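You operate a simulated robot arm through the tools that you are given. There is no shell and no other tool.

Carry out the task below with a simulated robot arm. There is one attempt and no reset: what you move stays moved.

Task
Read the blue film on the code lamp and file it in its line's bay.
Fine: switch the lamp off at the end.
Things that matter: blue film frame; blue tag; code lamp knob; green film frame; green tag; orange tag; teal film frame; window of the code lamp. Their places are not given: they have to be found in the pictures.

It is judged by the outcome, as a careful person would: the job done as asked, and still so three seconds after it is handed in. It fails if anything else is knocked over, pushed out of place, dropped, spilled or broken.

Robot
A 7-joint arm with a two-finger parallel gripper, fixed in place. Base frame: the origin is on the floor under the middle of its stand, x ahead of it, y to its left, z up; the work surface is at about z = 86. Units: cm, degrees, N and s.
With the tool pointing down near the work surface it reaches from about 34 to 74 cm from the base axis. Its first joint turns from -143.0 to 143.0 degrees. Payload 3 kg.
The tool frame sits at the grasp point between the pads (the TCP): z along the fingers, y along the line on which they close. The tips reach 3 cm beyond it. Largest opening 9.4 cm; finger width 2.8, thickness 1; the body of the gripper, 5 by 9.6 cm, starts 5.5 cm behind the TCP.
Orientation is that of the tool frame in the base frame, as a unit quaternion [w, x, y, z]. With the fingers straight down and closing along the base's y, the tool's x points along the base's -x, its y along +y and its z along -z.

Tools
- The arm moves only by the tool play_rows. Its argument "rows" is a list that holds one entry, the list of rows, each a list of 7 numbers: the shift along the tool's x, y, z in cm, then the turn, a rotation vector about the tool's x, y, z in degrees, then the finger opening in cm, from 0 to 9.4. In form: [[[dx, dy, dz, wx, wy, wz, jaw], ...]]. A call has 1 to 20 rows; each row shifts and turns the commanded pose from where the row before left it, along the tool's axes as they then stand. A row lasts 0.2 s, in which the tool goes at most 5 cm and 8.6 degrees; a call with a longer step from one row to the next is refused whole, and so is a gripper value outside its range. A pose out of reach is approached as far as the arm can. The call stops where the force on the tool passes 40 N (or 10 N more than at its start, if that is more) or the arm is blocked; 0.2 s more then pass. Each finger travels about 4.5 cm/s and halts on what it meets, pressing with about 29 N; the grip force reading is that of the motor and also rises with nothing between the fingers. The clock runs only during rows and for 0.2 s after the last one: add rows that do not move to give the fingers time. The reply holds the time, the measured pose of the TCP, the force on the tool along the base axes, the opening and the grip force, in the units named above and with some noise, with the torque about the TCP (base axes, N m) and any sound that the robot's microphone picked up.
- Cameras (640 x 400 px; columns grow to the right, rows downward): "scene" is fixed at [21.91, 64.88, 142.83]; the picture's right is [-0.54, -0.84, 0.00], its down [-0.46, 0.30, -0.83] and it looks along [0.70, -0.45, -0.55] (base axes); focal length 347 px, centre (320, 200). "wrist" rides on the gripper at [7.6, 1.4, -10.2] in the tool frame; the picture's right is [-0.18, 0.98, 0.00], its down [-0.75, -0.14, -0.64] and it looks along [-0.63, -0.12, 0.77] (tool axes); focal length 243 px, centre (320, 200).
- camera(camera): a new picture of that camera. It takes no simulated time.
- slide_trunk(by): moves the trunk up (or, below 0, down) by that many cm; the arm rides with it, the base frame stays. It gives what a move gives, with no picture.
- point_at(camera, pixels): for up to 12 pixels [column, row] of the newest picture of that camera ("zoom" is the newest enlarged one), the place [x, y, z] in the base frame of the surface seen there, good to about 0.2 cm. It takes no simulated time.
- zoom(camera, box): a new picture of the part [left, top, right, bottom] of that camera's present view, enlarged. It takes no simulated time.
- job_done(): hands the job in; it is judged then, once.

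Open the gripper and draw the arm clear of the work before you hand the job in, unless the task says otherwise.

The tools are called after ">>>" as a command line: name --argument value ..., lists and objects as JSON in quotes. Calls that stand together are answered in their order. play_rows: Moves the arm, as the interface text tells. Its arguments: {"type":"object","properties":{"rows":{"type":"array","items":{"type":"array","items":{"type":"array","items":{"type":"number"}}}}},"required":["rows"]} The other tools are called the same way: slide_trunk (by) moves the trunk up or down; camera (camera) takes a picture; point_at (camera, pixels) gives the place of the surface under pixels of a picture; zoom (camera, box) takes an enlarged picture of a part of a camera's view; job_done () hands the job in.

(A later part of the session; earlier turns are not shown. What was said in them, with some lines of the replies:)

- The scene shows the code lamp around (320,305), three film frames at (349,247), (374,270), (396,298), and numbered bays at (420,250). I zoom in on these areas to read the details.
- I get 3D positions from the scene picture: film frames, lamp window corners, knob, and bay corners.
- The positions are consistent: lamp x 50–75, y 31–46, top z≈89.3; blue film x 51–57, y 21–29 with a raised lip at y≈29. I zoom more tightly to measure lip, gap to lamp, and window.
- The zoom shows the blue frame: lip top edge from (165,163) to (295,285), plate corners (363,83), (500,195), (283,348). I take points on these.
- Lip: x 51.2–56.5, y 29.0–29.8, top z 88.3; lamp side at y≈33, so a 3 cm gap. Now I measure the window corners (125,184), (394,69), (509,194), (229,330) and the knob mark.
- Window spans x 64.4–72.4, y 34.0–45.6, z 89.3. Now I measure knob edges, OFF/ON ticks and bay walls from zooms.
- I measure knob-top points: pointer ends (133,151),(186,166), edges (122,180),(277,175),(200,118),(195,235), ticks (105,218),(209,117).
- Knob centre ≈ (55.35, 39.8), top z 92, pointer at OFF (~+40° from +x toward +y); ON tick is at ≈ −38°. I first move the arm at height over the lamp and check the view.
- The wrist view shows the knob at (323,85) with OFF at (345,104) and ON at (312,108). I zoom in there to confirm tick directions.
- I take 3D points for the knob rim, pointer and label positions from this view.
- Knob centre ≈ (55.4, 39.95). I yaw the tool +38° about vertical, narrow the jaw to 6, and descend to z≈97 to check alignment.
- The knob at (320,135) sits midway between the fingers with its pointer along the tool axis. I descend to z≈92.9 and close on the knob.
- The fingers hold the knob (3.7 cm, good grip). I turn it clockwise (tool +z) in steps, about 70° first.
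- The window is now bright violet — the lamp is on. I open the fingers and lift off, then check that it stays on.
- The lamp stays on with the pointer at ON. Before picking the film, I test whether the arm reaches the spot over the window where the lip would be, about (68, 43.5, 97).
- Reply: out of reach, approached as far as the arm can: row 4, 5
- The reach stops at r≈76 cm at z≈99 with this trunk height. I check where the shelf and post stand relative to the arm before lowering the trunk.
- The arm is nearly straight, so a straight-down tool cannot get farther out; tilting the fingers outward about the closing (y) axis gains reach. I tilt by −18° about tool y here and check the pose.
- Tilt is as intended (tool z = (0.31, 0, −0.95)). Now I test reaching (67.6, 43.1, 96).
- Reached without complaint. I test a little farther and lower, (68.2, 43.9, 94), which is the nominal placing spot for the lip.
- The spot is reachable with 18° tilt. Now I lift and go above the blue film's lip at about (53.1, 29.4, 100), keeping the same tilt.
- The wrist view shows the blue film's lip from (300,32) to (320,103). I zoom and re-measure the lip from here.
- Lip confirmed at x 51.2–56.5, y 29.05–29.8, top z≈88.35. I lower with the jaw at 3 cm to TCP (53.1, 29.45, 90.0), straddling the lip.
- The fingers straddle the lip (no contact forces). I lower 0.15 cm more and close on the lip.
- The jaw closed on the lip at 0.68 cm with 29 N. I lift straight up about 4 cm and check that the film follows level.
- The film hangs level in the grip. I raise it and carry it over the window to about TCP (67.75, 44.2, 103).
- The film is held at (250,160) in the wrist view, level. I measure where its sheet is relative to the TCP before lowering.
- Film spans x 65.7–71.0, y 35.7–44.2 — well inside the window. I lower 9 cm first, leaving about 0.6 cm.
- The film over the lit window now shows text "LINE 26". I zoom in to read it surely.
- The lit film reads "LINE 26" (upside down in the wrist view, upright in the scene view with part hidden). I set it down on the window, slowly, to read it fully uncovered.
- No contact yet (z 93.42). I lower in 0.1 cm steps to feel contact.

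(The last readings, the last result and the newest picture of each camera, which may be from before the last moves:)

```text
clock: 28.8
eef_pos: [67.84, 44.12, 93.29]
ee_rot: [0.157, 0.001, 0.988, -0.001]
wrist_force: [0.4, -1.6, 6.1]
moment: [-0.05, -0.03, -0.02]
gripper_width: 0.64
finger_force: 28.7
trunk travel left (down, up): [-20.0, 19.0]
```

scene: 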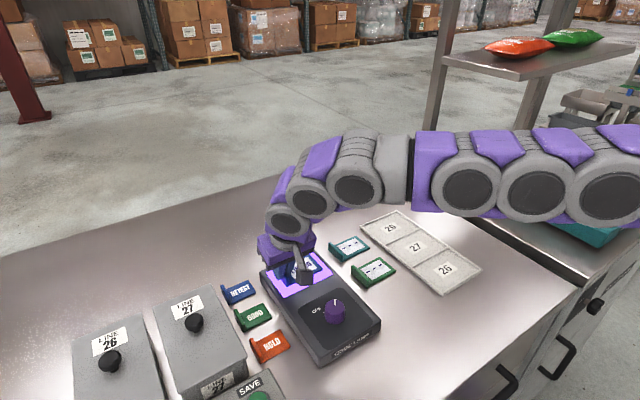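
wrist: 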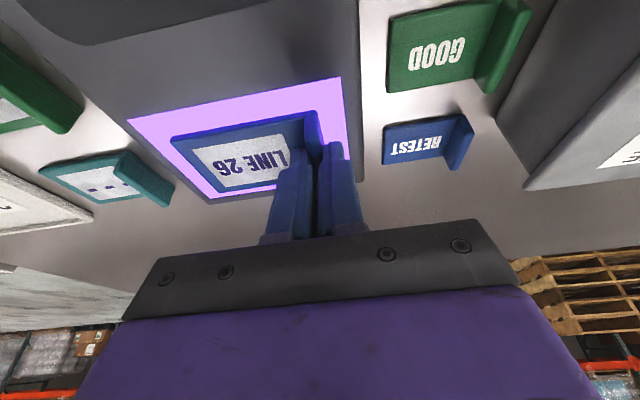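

A 6 N upward force shows the film is resting on the window. I open the fingers to 3 cm and back out along the tool axis.

>>> play_rows --rows '[[[0, 0, 0, 0, 0, 0, 1.2], [0, 0, 0, 0, 0, 0, 2.0], [0, 0, 0, 0, 0, 0, 2.8], [0, 0, 0, 0, 0, 0, 3.0], [-0.618, 0, -1.902, 0, 0, 0, 3.0], [-0.927, 0, -2.853, 0, 0, 0, 3.0], [-0.927, 0, -2.853, 0, 0, 0, 3.0], [2.85, -1.5, -0.93, 0, 0, 0, 3.0], [2.85, -1.5, -0.93, 0, 0, 0, 3.0], [2.85, -1.5, -0.93, 0, 0, 0, 3.0], [0, 0, 0, 0, 0, 0, 3.0]]]'

>>> camera --camera "wrist"

>>> zoom --camera "scene" --box '[250, 220, 390, 340]'

```text
clock: 31.2
eef_pos: [58.91, 39.79, 101.08]
ee_rot: [0.157, 0.001, 0.988, 0.0]
wrist_force: [-0.4, 1.2, 0.2]
moment: [0.02, 0.02, 0.0]
gripper_width: 2.98
finger_force: 0.1
trunk travel left (down, up): [-20.0, 19.0]
```

```text
taken
```

wrist: 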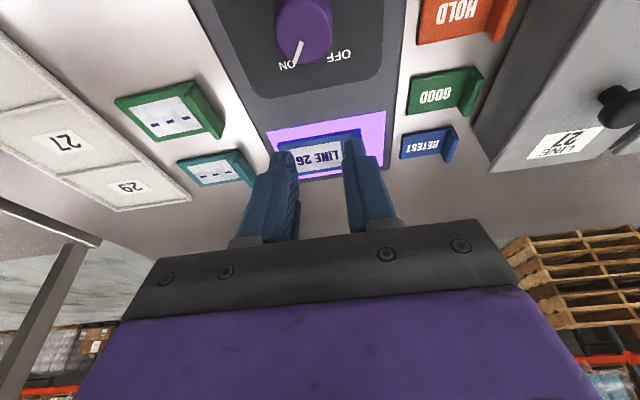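

```text
3.33 times, centred on (320, 280) of scene
```

zoom: 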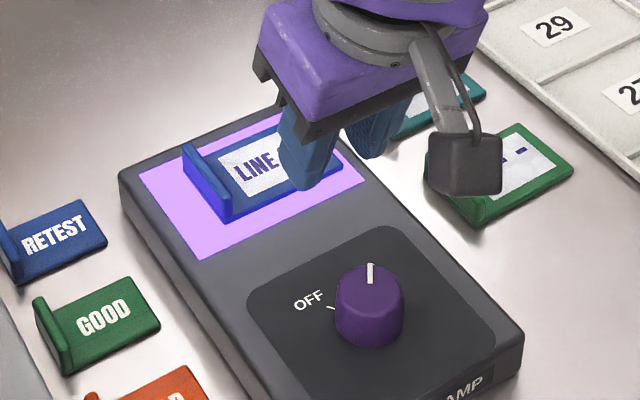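

The film rests on the window on its own. I zoom the wrist view at (320,155) and read the code.

>>> zoom --camera "wrist" --box '[260, 105, 400, 195]'

>>> point_at --camera "zoom" --pixels '[[320, 150], [350, 250]]'

```text
4.44 times, centred on (330, 150) of wrist
```

zoom: 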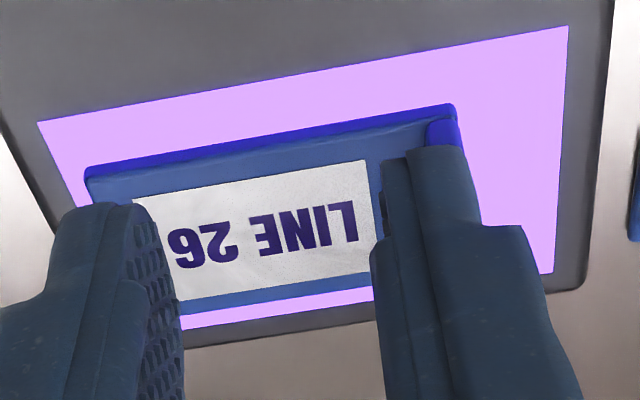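

```text
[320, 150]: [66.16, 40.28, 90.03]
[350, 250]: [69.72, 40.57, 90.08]
```

It reads "LINE 26" upside down; since 26/29 can be confused when inverted, I move the gripper aside to see it upright from the scene camera.

>>> play_rows --rows '[[[-0.9, -3, -2.85, 0, 0, 0, 3.0], [0, -4, 0, 0, 0, 0, 3.0], [0, -4, 0, 0, 0, 0, 3.0], [0, -4, 0, 0, 0, 0, 3.0], [0, 0, 0, 0, 0, 0, 3.0]]]'

>>> zoom --camera "scene" --box '[255, 235, 345, 315]'

```text
clock: 32.4
eef_pos: [58.72, 24.56, 104.1]
ee_rot: [0.156, 0.0, 0.988, -0.001]
wrist_force: [-0.1, -0.5, 0.3]
moment: [0.0, 0.02, 0.03]
gripper_width: 2.98
finger_force: 0.0
trunk travel left (down, up): [-20.0, 19.0]
```

```text
5.00 times, centred on (300, 275) of scene
```

zoom: 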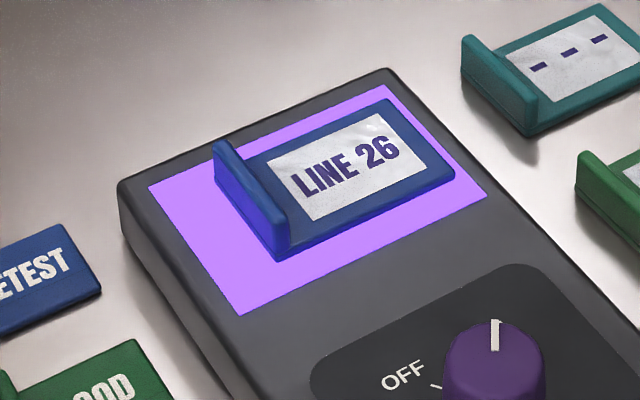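

It clearly reads "LINE 26", so the film belongs in the bay marked 26. I measure the lip's present position from this view for the regrasp.

>>> point_at --camera "zoom" --pixels '[[222, 145], [286, 215], [255, 180], [284, 255], [225, 150], [240, 162], [386, 102], [452, 172], [270, 160], [308, 218]]'

```text
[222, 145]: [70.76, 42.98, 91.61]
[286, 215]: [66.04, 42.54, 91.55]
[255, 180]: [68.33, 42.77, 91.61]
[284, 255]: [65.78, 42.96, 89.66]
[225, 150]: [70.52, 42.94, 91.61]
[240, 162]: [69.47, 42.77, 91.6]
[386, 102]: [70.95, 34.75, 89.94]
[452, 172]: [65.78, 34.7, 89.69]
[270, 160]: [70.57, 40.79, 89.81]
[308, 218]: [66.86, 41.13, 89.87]
```

The film shifted about 1.2 cm in −y while the finger opened (the inner tip was just touching the plate), now with its lip at y≈42.77; it is still well within the window. I go back above the lip and re-measure before grasping, a bit higher this time.

>>> play_rows --rows '[[[-1.38, 3.035, 0.623, 0, 0, 0, 3.0], [-1.38, 3.035, 0.623, 0, 0, 0, 3.0], [-1.38, 3.035, 0.623, 0, 0, 0, 3.0], [-1.38, 3.035, 0.623, 0, 0, 0, 3.0], [-1.38, 3.035, 0.623, 0, 0, 0, 3.0], [-1.38, 3.035, 0.623, 0, 0, 0, 3.0], [0, 0, 0, 0, 0, 0, 3.0], [0, 0, 0, 0, 0, 0, 3.0]]]'

>>> zoom --camera "wrist" --box '[160, 50, 380, 200]'

```text
clock: 34.2
eef_pos: [67.7, 42.62, 103.09]
ee_rot: [0.158, 0.0, 0.987, 0.0]
wrist_force: [-0.4, 0.2, -0.5]
moment: [0.02, 0.01, -0.01]
gripper_width: 3.01
finger_force: 0.0
trunk travel left (down, up): [-20.0, 19.0]
```

```text
2.67 times, centred on (270, 125) of wrist
```

zoom: 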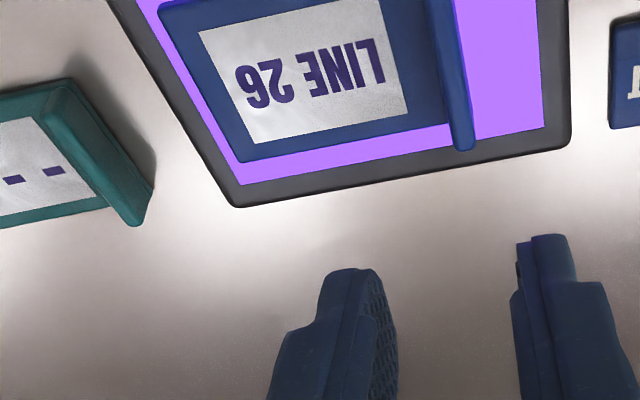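

>>> point_at --camera "zoom" --pixels '[[462, 140], [440, 10], [450, 70], [455, 100], [437, 60], [466, 60], [246, 160], [420, 60], [220, 100], [400, 112], [474, 147], [452, 145]]'

```text
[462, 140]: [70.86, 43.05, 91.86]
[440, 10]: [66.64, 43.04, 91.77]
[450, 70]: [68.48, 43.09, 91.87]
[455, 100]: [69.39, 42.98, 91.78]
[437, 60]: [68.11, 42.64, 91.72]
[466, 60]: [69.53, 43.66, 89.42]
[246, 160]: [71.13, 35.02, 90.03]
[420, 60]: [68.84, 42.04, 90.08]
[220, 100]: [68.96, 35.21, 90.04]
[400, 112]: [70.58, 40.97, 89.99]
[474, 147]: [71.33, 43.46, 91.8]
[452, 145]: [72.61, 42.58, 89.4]
```

Lip centre is about y 42.95, x 68.45, top z≈91.7. I descend to TCP (67.8, 42.92, 93.5) with the jaw at 3.

>>> play_rows --rows '[[[0.861, 0.15, 2.748, 0, 0, 0, 3.0], [0.861, 0.15, 2.748, 0, 0, 0, 3.0], [0.574, 0, 1.832, 0, 0, 0, 3.0], [0.344, 0, 1.099, 0, 0, 0, 3.0], [0.23, 0, 0.733, 0, 0, 0, 3.0], [0, 0, 0, 0, 0, 0, 3.0], [0, 0, 0, 0, 0, 0, 3.0]]]'

>>> zoom --camera "wrist" --box '[160, 90, 400, 240]'

>>> zoom --camera "scene" --box '[250, 225, 350, 315]'

```text
clock: 35.8
eef_pos: [68.05, 42.96, 93.43]
ee_rot: [0.157, 0.0, 0.988, -0.001]
wrist_force: [0.2, 0.1, -0.5]
moment: [0.03, 0.01, -0.02]
gripper_width: 2.99
finger_force: 0.0
trunk travel left (down, up): [-20.0, 19.0]
```

```text
2.67 times, centred on (280, 165) of wrist
```

zoom: 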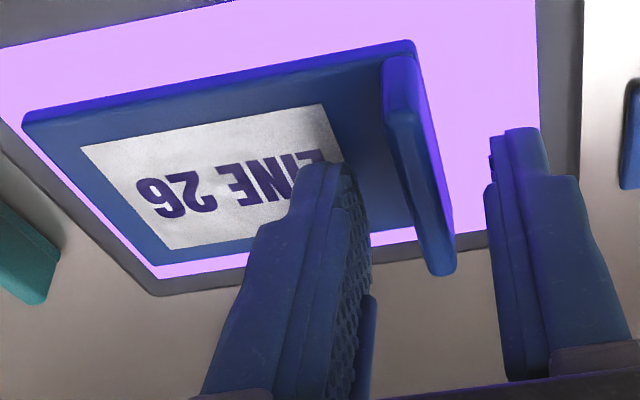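

```text
4.44 times, centred on (300, 270) of scene
```

zoom: 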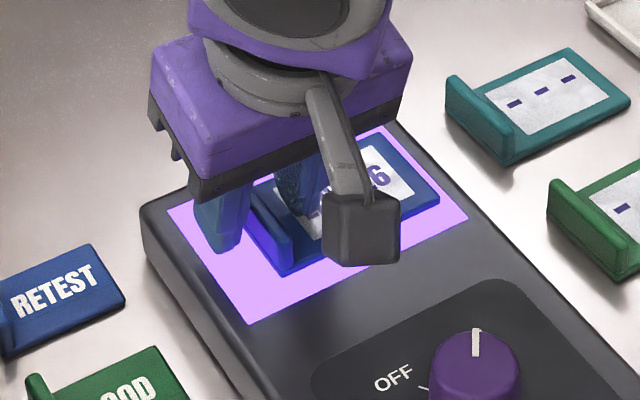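

The lip lies between the fingers with space on both sides. I close on it.

>>> play_rows --rows '[[[0, 0, 0, 0, 0, 0, 2.2], [0, 0, 0, 0, 0, 0, 1.4], [0, 0, 0, 0, 0, 0, 0.6], [0, 0, 0, 0, 0, 0, 0.2], [0, 0, 0, 0, 0, 0, 0.2], [0, 0, 0, 0, 0, 0, 0.2]]]'

>>> zoom --camera "wrist" --box '[160, 90, 400, 240]'

```text
clock: 37.2
eef_pos: [67.96, 43.13, 93.59]
ee_rot: [0.156, 0.0, 0.988, -0.001]
wrist_force: [-0.8, 0.0, 0.0]
moment: [0.04, 0.0, 0.0]
gripper_width: 0.65
finger_force: 28.7
trunk travel left (down, up): [-20.0, 19.0]
```

```text
2.67 times, centred on (280, 165) of wrist
```

zoom: 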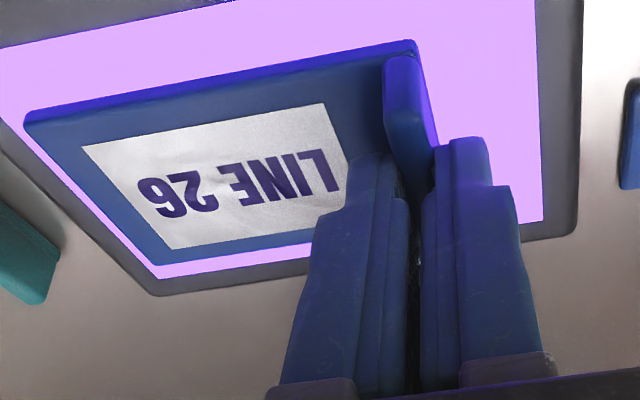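

Grip is good (0.65 cm, 29 N). I lift about 9.5 cm and verify the film is held.

>>> play_rows --rows '[[[-0.155, 0, -0.476, 0, 0, 0, 0.2], [-0.309, 0, -0.951, 0, 0, 0, 0.2], [-0.824, 0, -2.536, 0, 0, 0, 0.2], [-0.824, 0, -2.536, 0, 0, 0, 0.2], [-0.824, 0, -2.536, 0, 0, 0, 0.2], [0, 0, 0, 0, 0, 0, 0.2], [0, 0, 0, 0, 0, 0, 0.2]]]'

>>> zoom --camera "wrist" --box '[160, 90, 400, 240]'

>>> camera --camera "scene"

```text
clock: 38.8
eef_pos: [67.9, 42.87, 103.11]
ee_rot: [0.156, 0.001, 0.988, -0.001]
wrist_force: [-0.4, -0.2, -0.1]
moment: [0.04, -0.01, 0.0]
gripper_width: 0.68
finger_force: 28.7
trunk travel left (down, up): [-20.0, 19.0]
```

```text
2.67 times, centred on (280, 165) of wrist
```

zoom: 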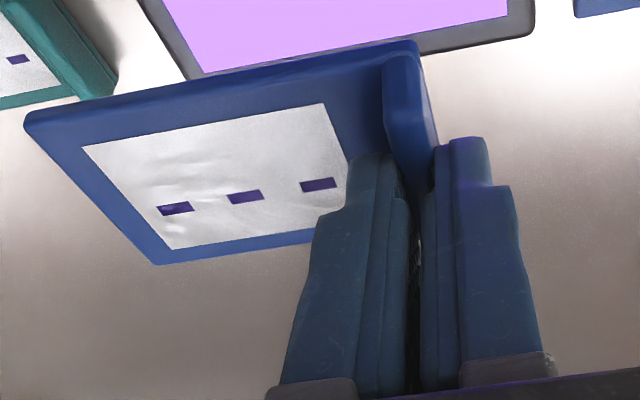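

```text
taken
```

scene: 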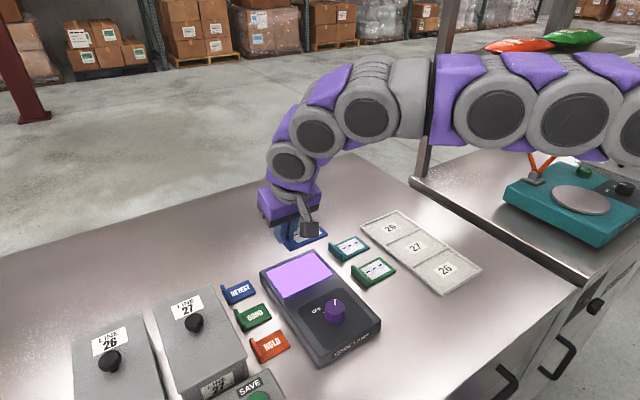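

The film is held level. I carry it over bay 26, to TCP about (53.25, 13.7, 103).

>>> play_rows --rows '[[[1.161, -2.433, -0.377, 0, 0, 0, 0.2], [1.161, -2.433, -0.377, 0, 0, 0, 0.2], [1.161, -2.433, -0.377, 0, 0, 0, 0.2], [1.161, -2.433, -0.377, 0, 0, 0, 0.2], [1.161, -2.433, -0.377, 0, 0, 0, 0.2], [1.161, -2.433, -0.377, 0, 0, 0, 0.2], [1.161, -2.433, -0.377, 0, 0, 0, 0.2], [1.161, -2.433, -0.377, 0, 0, 0, 0.2], [1.161, -2.433, -0.377, 0, 0, 0, 0.2], [1.161, -2.433, -0.377, 0, 0, 0, 0.2], [1.161, -2.433, -0.377, 0, 0, 0, 0.2], [1.161, -2.433, -0.377, 0, 0, 0, 0.2], [0, 0, 0, 0, 0, 0, 0.2], [0, 0, 0, 0, 0, 0, 0.2]]]'

>>> camera --camera "wrist"

>>> camera --camera "scene"

```text
clock: 41.8
eef_pos: [53.23, 13.99, 103.31]
ee_rot: [0.157, 0.001, 0.988, -0.001]
wrist_force: [0.1, 0.4, -0.5]
moment: [0.0, 0.05, 0.0]
gripper_width: 0.67
finger_force: 29.3
trunk travel left (down, up): [-20.0, 19.0]
```

```text
taken
```

wrist: 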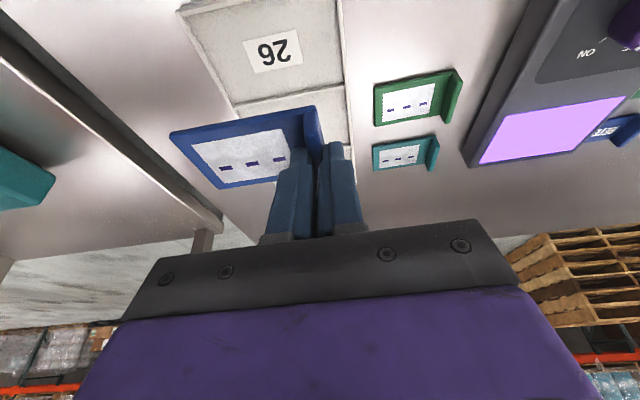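

```text
taken
```

scene: 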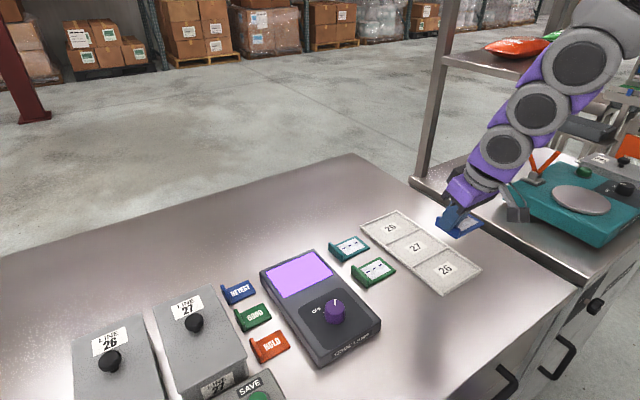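

The film is over bay 26. I measure its edges now to get the exact landing position.

>>> zoom --camera "wrist" --box '[160, 90, 360, 215]'

>>> point_at --camera "wrist" --pixels '[[173, 140], [220, 186], [193, 148], [310, 112], [282, 130], [240, 150], [316, 130], [195, 15], [237, 105], [350, 125], [346, 80], [340, 20]]'

```text
3.20 times, centred on (260, 152) of wrist
```

zoom: 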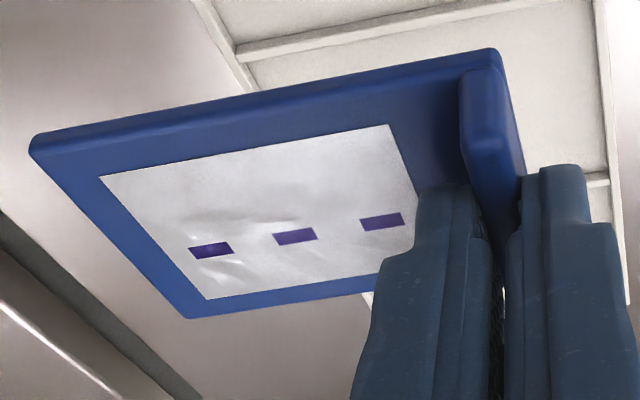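

```text
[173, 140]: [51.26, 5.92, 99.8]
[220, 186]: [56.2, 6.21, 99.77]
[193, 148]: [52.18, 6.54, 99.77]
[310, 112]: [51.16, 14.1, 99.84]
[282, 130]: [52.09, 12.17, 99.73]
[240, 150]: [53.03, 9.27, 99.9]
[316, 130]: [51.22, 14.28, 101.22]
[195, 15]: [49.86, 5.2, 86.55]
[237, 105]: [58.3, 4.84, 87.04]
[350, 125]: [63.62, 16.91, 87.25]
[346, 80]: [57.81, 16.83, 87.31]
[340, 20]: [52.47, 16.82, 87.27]
```

Film spans x 51.2–56.3, y 5.9–14.4 — centred in bay 26 (x 49.5–58, y 4.9–16.1). I lower 12 cm with a −0.2 cm y nudge, leaving about 0.7 cm.

>>> play_rows --rows '[[[0.834, -0.2, 2.567, 0, 0, 0, 0.2], [0.834, 0, 2.567, 0, 0, 0, 0.2], [0.834, 0, 2.567, 0, 0, 0, 0.2], [0.834, 0, 2.567, 0, 0, 0, 0.2], [0.247, 0, 0.761, 0, 0, 0, 0.2], [0.124, 0, 0.38, 0, 0, 0, 0.2], [0, 0, 0, 0, 0, 0, 0.2], [0, 0, 0, 0, 0, 0, 0.2]]]'

>>> camera --camera "wrist"

>>> zoom --camera "scene" --box '[380, 210, 500, 310]'

```text
clock: 43.6
eef_pos: [53.2, 13.77, 91.1]
ee_rot: [0.156, -0.001, 0.988, -0.001]
wrist_force: [-1.0, -0.8, 0.4]
moment: [0.0, 0.01, -0.01]
gripper_width: 0.66
finger_force: 28.5
trunk travel left (down, up): [-20.0, 19.0]
```

```text
taken
```

wrist: 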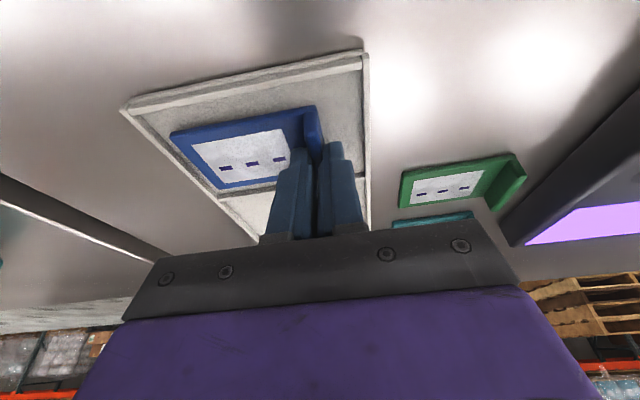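

```text
4.00 times, centred on (440, 260) of scene
```

zoom: 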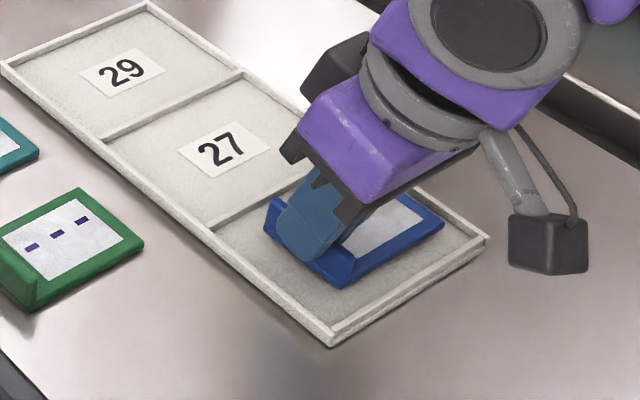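

The film is inside the bay's walls with about 0.5 cm to go. I lower in small steps until contact.

>>> play_rows --rows '[[[0.046, 0, 0.143, 0, 0, 0, 0.2], [0.046, 0, 0.143, 0, 0, 0, 0.2], [0.031, 0, 0.095, 0, 0, 0, 0.2], [0, 0, 0, 0, 0, 0, 0.2]]]'

```text
clock: 44.6
eef_pos: [53.19, 13.67, 90.79]
ee_rot: [0.156, 0.0, 0.988, 0.0]
wrist_force: [-0.2, 0.2, 0.0]
moment: [0.01, 0.02, 0.01]
gripper_width: 0.69
finger_force: 28.9
trunk travel left (down, up): [-20.0, 19.0]
```

No contact yet at z 90.79; I continue in 0.1 cm steps.

>>> play_rows --rows '[[[0.031, 0, 0.095, 0, 0, 0, 0.2], [0.031, 0, 0.095, 0, 0, 0, 0.2], [0, 0, 0, 0, 0, 0, 0.2]]]'

```text
clock: 45.4
eef_pos: [53.33, 13.79, 90.83]
ee_rot: [0.158, 0.001, 0.987, 0.0]
wrist_force: [1.0, -1.4, 17.3]
moment: [-0.06, -0.02, 0.0]
gripper_width: 0.68
finger_force: 29.2
trunk travel left (down, up): [-20.0, 19.0]
```

Contact, 17 N. I ease up 0.15 cm to relieve the pressure, then open to 2 cm.

>>> play_rows --rows '[[[-0.046, 0, -0.143, 0, 0, 0, 0.2], [0, 0, 0, 0, 0, 0, 0.2]]]'

```text
clock: 46.0
eef_pos: [53.39, 13.74, 90.63]
ee_rot: [0.157, 0.0, 0.988, -0.001]
wrist_force: [2.0, 1.0, 5.8]
moment: [0.0, -0.15, 0.04]
gripper_width: 0.7
finger_force: 29.1
trunk travel left (down, up): [-20.0, 19.0]
```

The force is down to about 6 N. I open the fingers slightly to let go, raise 0.3 cm to clear the plate, then open further and lift out.

>>> play_rows --rows '[[[0, 0, 0, 0, 0, 0, 1.0], [-0.093, 0, -0.285, 0, 0, 0, 1.0], [0, 0, 0, 0, 0, 0, 1.6], [0, 0, 0, 0, 0, 0, 2.0], [0, 0, 0, 0, 0, 0, 2.0], [-0.309, 0, -0.951, 0, 0, 0, 2.0], [-0.618, 0, -1.902, 0, 0, 0, 2.0], [0, 0, 0, 0, 0, 0, 2.0]]]'

>>> camera --camera "wrist"

>>> zoom --camera "scene" --box '[380, 210, 500, 310]'

```text
clock: 47.8
eef_pos: [53.27, 13.73, 94.02]
ee_rot: [0.156, -0.001, 0.988, -0.002]
wrist_force: [0.3, -0.1, -0.3]
moment: [0.01, 0.01, 0.03]
gripper_width: 2.0
finger_force: 0.1
trunk travel left (down, up): [-20.0, 19.0]
```

```text
taken
```

wrist: 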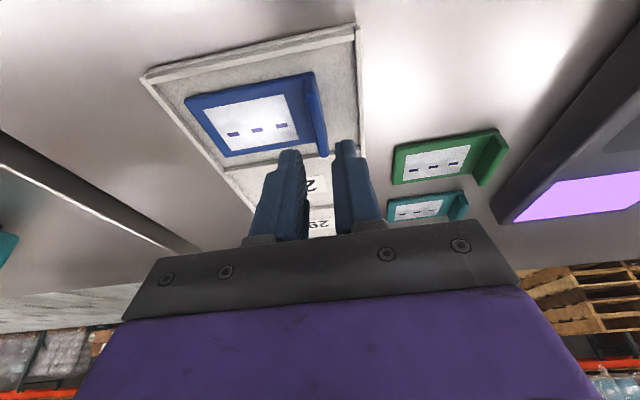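

```text
4.00 times, centred on (440, 260) of scene
```

zoom: 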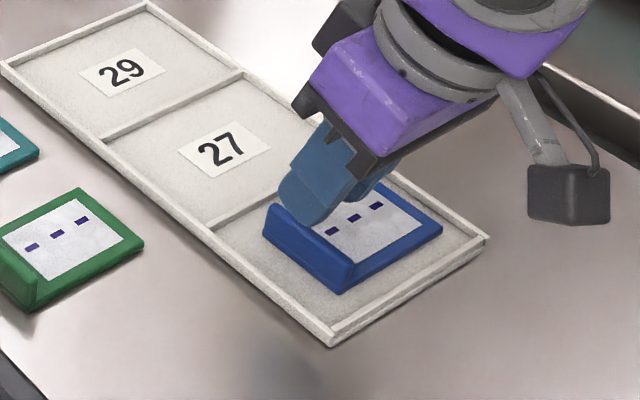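

The blue film sits flat in bay 26. Now I lift clear, undo the tilt, and go over the knob at yaw −32° (its ON position) with the jaw at 6.

>>> play_rows --rows '[[[-1.133, 0, -3.487, 0, 0, 0, 2.0], [-1.133, 0, -3.487, 0, 0, 0, 2.0], [-1.133, 0, -3.487, 0, 0, 0, 2.0], [0, 0, 0, 0, 6, 0, 2.0], [0, 0, 0, 0, 6, 0, 3.0], [0, 0, 0, 0, 6, 0, 4.0], [-0.314, 3.743, 0, 0, 0, 0, 5.0], [-0.314, 3.743, 0, 0, 0, 0, 6.0], [-0.314, 3.743, 0, 0, 0, 0, 6.0], [-0.314, 3.743, 0, 0, 0, 0, 6.0], [-0.314, 3.743, 0, 0, 0, 0, 6.0], [-0.314, 3.743, 0, 0, 0, 0, 6.0], [-0.314, 3.743, 0, 0, 0, 0, 6.0], [0, 0, 0, 0, 0, 8, 6.0], [0, 0, 0, 0, 0, 8, 6.0], [0, 0, 0, 0, 0, 8, 6.0], [0, 0, 0, 0, 0, 8, 6.0], [0, 0, 0, 0, 0, 0, 6.0]]]'

>>> camera --camera "wrist"

>>> camera --camera "scene"

```text
clock: 51.6
eef_pos: [55.51, 40.02, 104.93]
ee_rot: [0.001, 0.276, 0.961, 0.0]
wrist_force: [-0.4, 0.3, -0.5]
moment: [0.01, -0.04, 0.03]
gripper_width: 6.0
finger_force: 0.0
trunk travel left (down, up): [-20.0, 19.0]
```

```text
taken
```

wrist: 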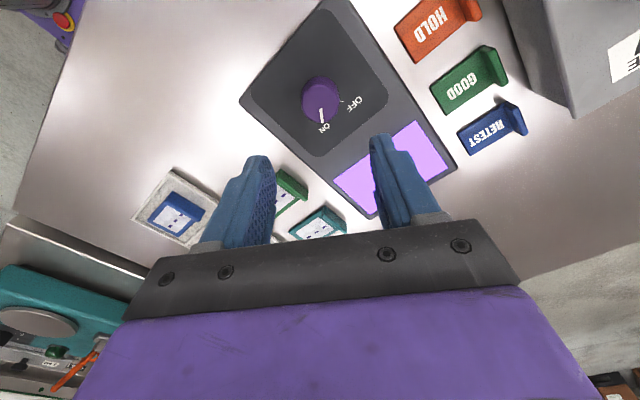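

```text
taken
```

scene: 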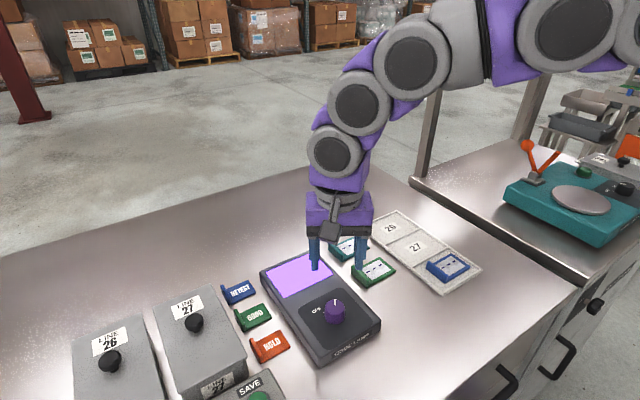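

The gripper is over the knob (320,100 in wrist view), aligned with its pointer. I descend to z≈92.9 and close.

>>> play_rows --rows '[[[0, -0.05, 3.5, 0, 0, 0, 6], [0, 0, 3.5, 0, 0, 0, 6], [0, 0, 2.5, 0, 0, 0, 6], [0, 0, 1.5, 0, 0, 0, 6], [0, 0, 1.0, 0, 0, 0, 6], [0, 0, 0, 0, 0, 0, 6], [0, 0, 0, 0, 0, 0, 5], [0, 0, 0, 0, 0, 0, 4], [0, 0, 0, 0, 0, 0, 3], [0, 0, 0, 0, 0, 0, 2.8], [0, 0, 0, 0, 0, 0, 2.8]]]'

>>> camera --camera "wrist"

```text
clock: 54.0
eef_pos: [55.63, 39.95, 93.09]
ee_rot: [0.001, 0.276, 0.961, 0.0]
wrist_force: [4.4, 5.3, 1.3]
moment: [0.27, -0.22, 0.04]
gripper_width: 3.71
finger_force: 45.3
trunk travel left (down, up): [-20.0, 19.0]
```

```text
taken
```

wrist: 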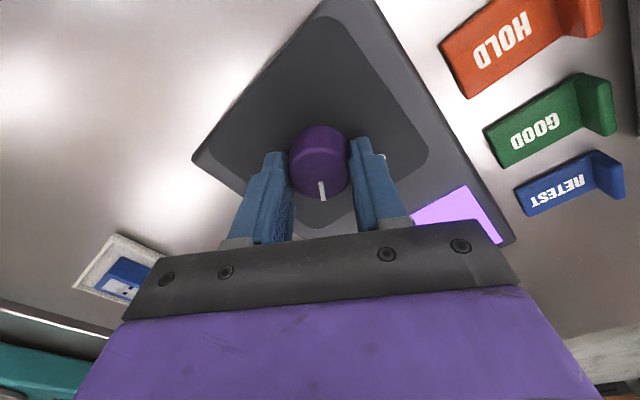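

The knob is gripped at 3.71 cm. I turn it back counter-clockwise by 70° to OFF.

>>> play_rows --rows '[[[0, 0, 0, 0, 0, -7, 2.8], [0, 0, 0, 0, 0, -7, 2.8], [0, 0, 0, 0, 0, -7, 2.8], [0, 0, 0, 0, 0, -7, 2.8], [0, 0, 0, 0, 0, -7, 2.8], [0, 0, 0, 0, 0, -7, 2.8], [0, 0, 0, 0, 0, -7, 2.8], [0, 0, 0, 0, 0, -7, 2.8], [0, 0, 0, 0, 0, -7, 2.8], [0, 0, 0, 0, 0, -7, 2.8], [0, 0, 0, 0, 0, 0, 2.8]]]'

>>> camera --camera "wrist"

>>> camera --camera "scene"

```text
clock: 56.4
eef_pos: [55.51, 40.06, 93.06]
ee_rot: [0.001, -0.326, 0.945, -0.001]
wrist_force: [20.8, 19.7, 11.0]
moment: [0.6, -0.45, -0.02]
gripper_width: 3.69
finger_force: 44.6
trunk travel left (down, up): [-20.0, 19.0]
```

```text
taken
```

wrist: 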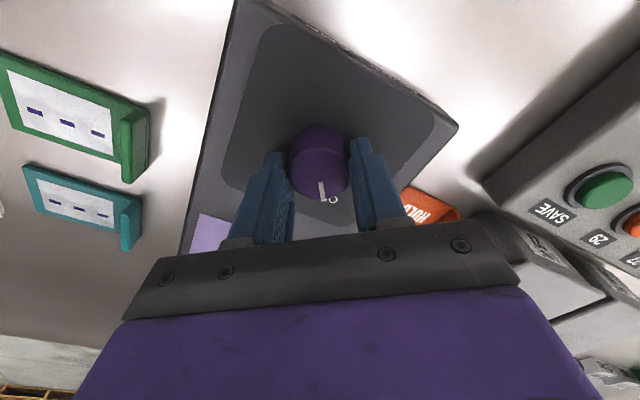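

```text
taken
```

scene: 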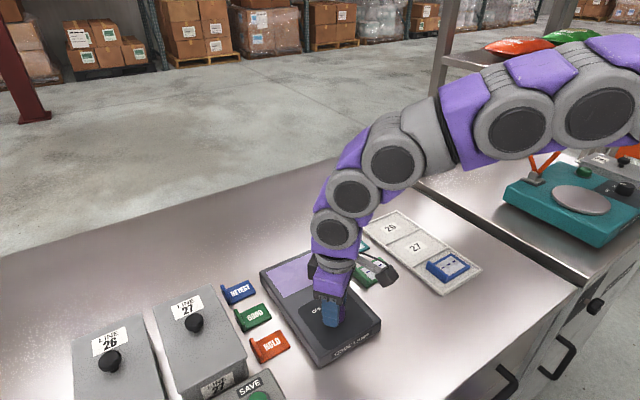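

The window is dim again — the lamp is off. I open the fingers, lift straight up and turn the wrist back.

>>> play_rows --rows '[[[0, 0, 0, 0, 0, 0, 4], [0, 0, 0, 0, 0, 0, 5], [0, 0, 0, 0, 0, 0, 6], [0, 0, 0, 0, 0, 0, 6], [0, 0, -2, 0, 0, 0, 6], [0, 0, -4, 0, 0, 0, 6], [0, 0, -4, 0, 0, 0, 6], [0, 0, -4, 0, 0, 7.6, 6], [0, 0, -3, 0, 0, 7.6, 7], [0, 0, 0, 0, 0, 7.6, 8], [0, 0, 0, 0, 0, 7.6, 9], [0, 0, 0, 0, 0, 7.6, 9.4], [0, 0, 0, 0, 0, 0, 9.4]]]'

>>> camera --camera "wrist"

>>> camera --camera "scene"

```text
clock: 59.2
eef_pos: [55.35, 39.88, 110.18]
ee_rot: [0.001, 0.001, 1.0, -0.001]
wrist_force: [0.2, 0.0, 0.1]
moment: [0.03, -0.01, 0.0]
gripper_width: 9.4
finger_force: 0.0
trunk travel left (down, up): [-20.0, 19.0]
```

```text
taken
```

wrist: 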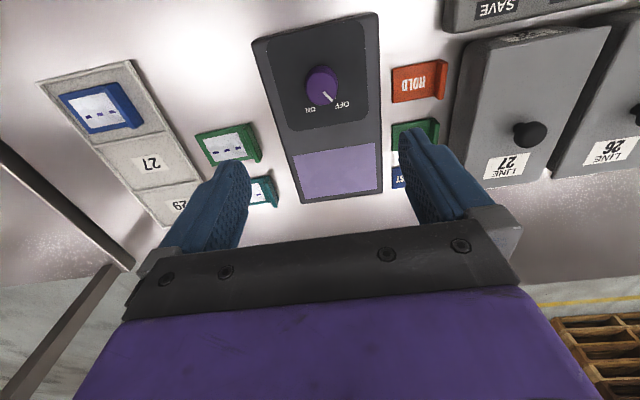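

```text
taken
```

scene: 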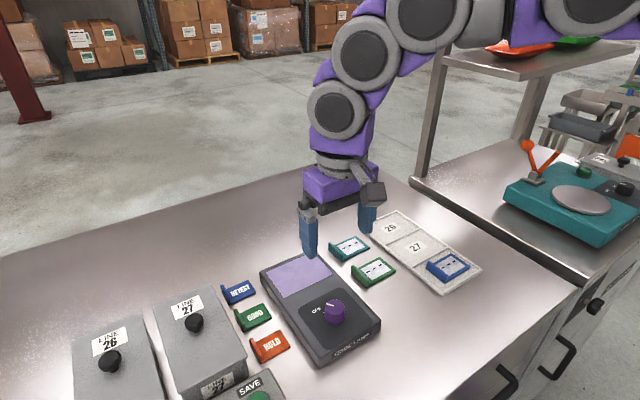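

The knob points toward OFF and the window is dark. I draw the arm back to its starting place, then check the knob, the tray and the other items closely.

>>> play_rows --rows '[[[-0.569, -3.768, -1.0, 0, 0, 0, 9.4], [-0.569, -3.768, -1.0, 0, 0, 0, 9.4], [-0.569, -3.768, -1.0, 0, 0, 0, 9.4], [-0.569, -3.768, -1.0, 0, 0, 0, 9.4], [-0.569, -3.768, -1.0, 0, 0, 0, 9.4], [-0.569, -3.768, -1.0, 0, 0, 0, 9.4], [-0.569, -3.768, -1.0, 0, 0, 0, 9.4], [-0.569, -3.768, -1.0, 0, 0, 0, 9.4], [-0.569, -3.768, -1.0, 0, 0, 0, 9.4], [-0.569, -3.768, -1.0, 0, 0, 0, 9.4], [0, 0, 0, 0, 0, 0, 9.4], [0, 0, 0, 0, 0, 0, 9.4]]]'

>>> zoom --camera "scene" --box '[310, 285, 390, 335]'

>>> zoom --camera "scene" --box '[220, 200, 490, 380]'

```text
clock: 61.8
eef_pos: [61.1, 2.18, 120.09]
ee_rot: [0.0, 0.0, 1.0, 0.0]
wrist_force: [0.5, -0.5, 0.7]
moment: [-0.01, -0.01, 0.0]
gripper_width: 9.38
finger_force: 0.1
trunk travel left (down, up): [-20.0, 19.0]
```

```text
8.00 times, centred on (350, 310) of scene
```

zoom: 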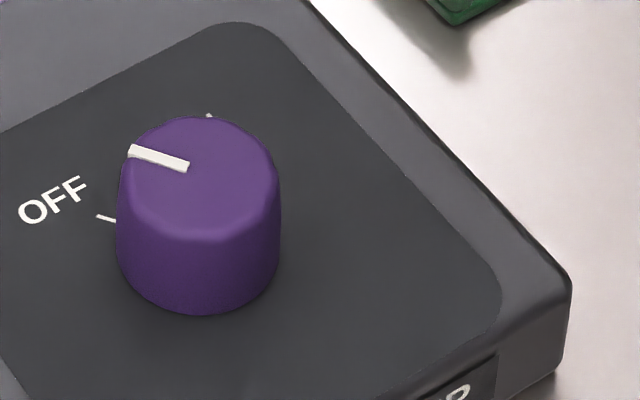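

```text
2.22 times, centred on (355, 290) of scene
```

zoom: 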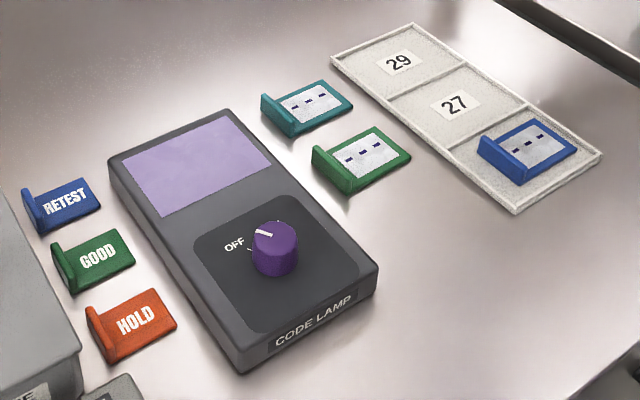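

The knob is back at exactly its starting OFF position, the window is dark, the blue film lies flat in bay 26, and the other films and tags are where they were. The gripper is open and the arm is clear, so I hand the job in.

>>> job_done

```text
The job is handed in.
```

The blue film read "LINE 26" on the lit code lamp, so I filed it in the bay marked 26, where it lies flat. The lamp is off again, with its knob back at the OFF mark.

While I was releasing the film on the lamp window, a fingertip dragged it about 1.2 cm. It stayed within the window, and I picked it up again cleanly. In the final pictures the green and teal films and the three tags look untouched. The gripper was open and the arm back near its starting position when I handed the job in.
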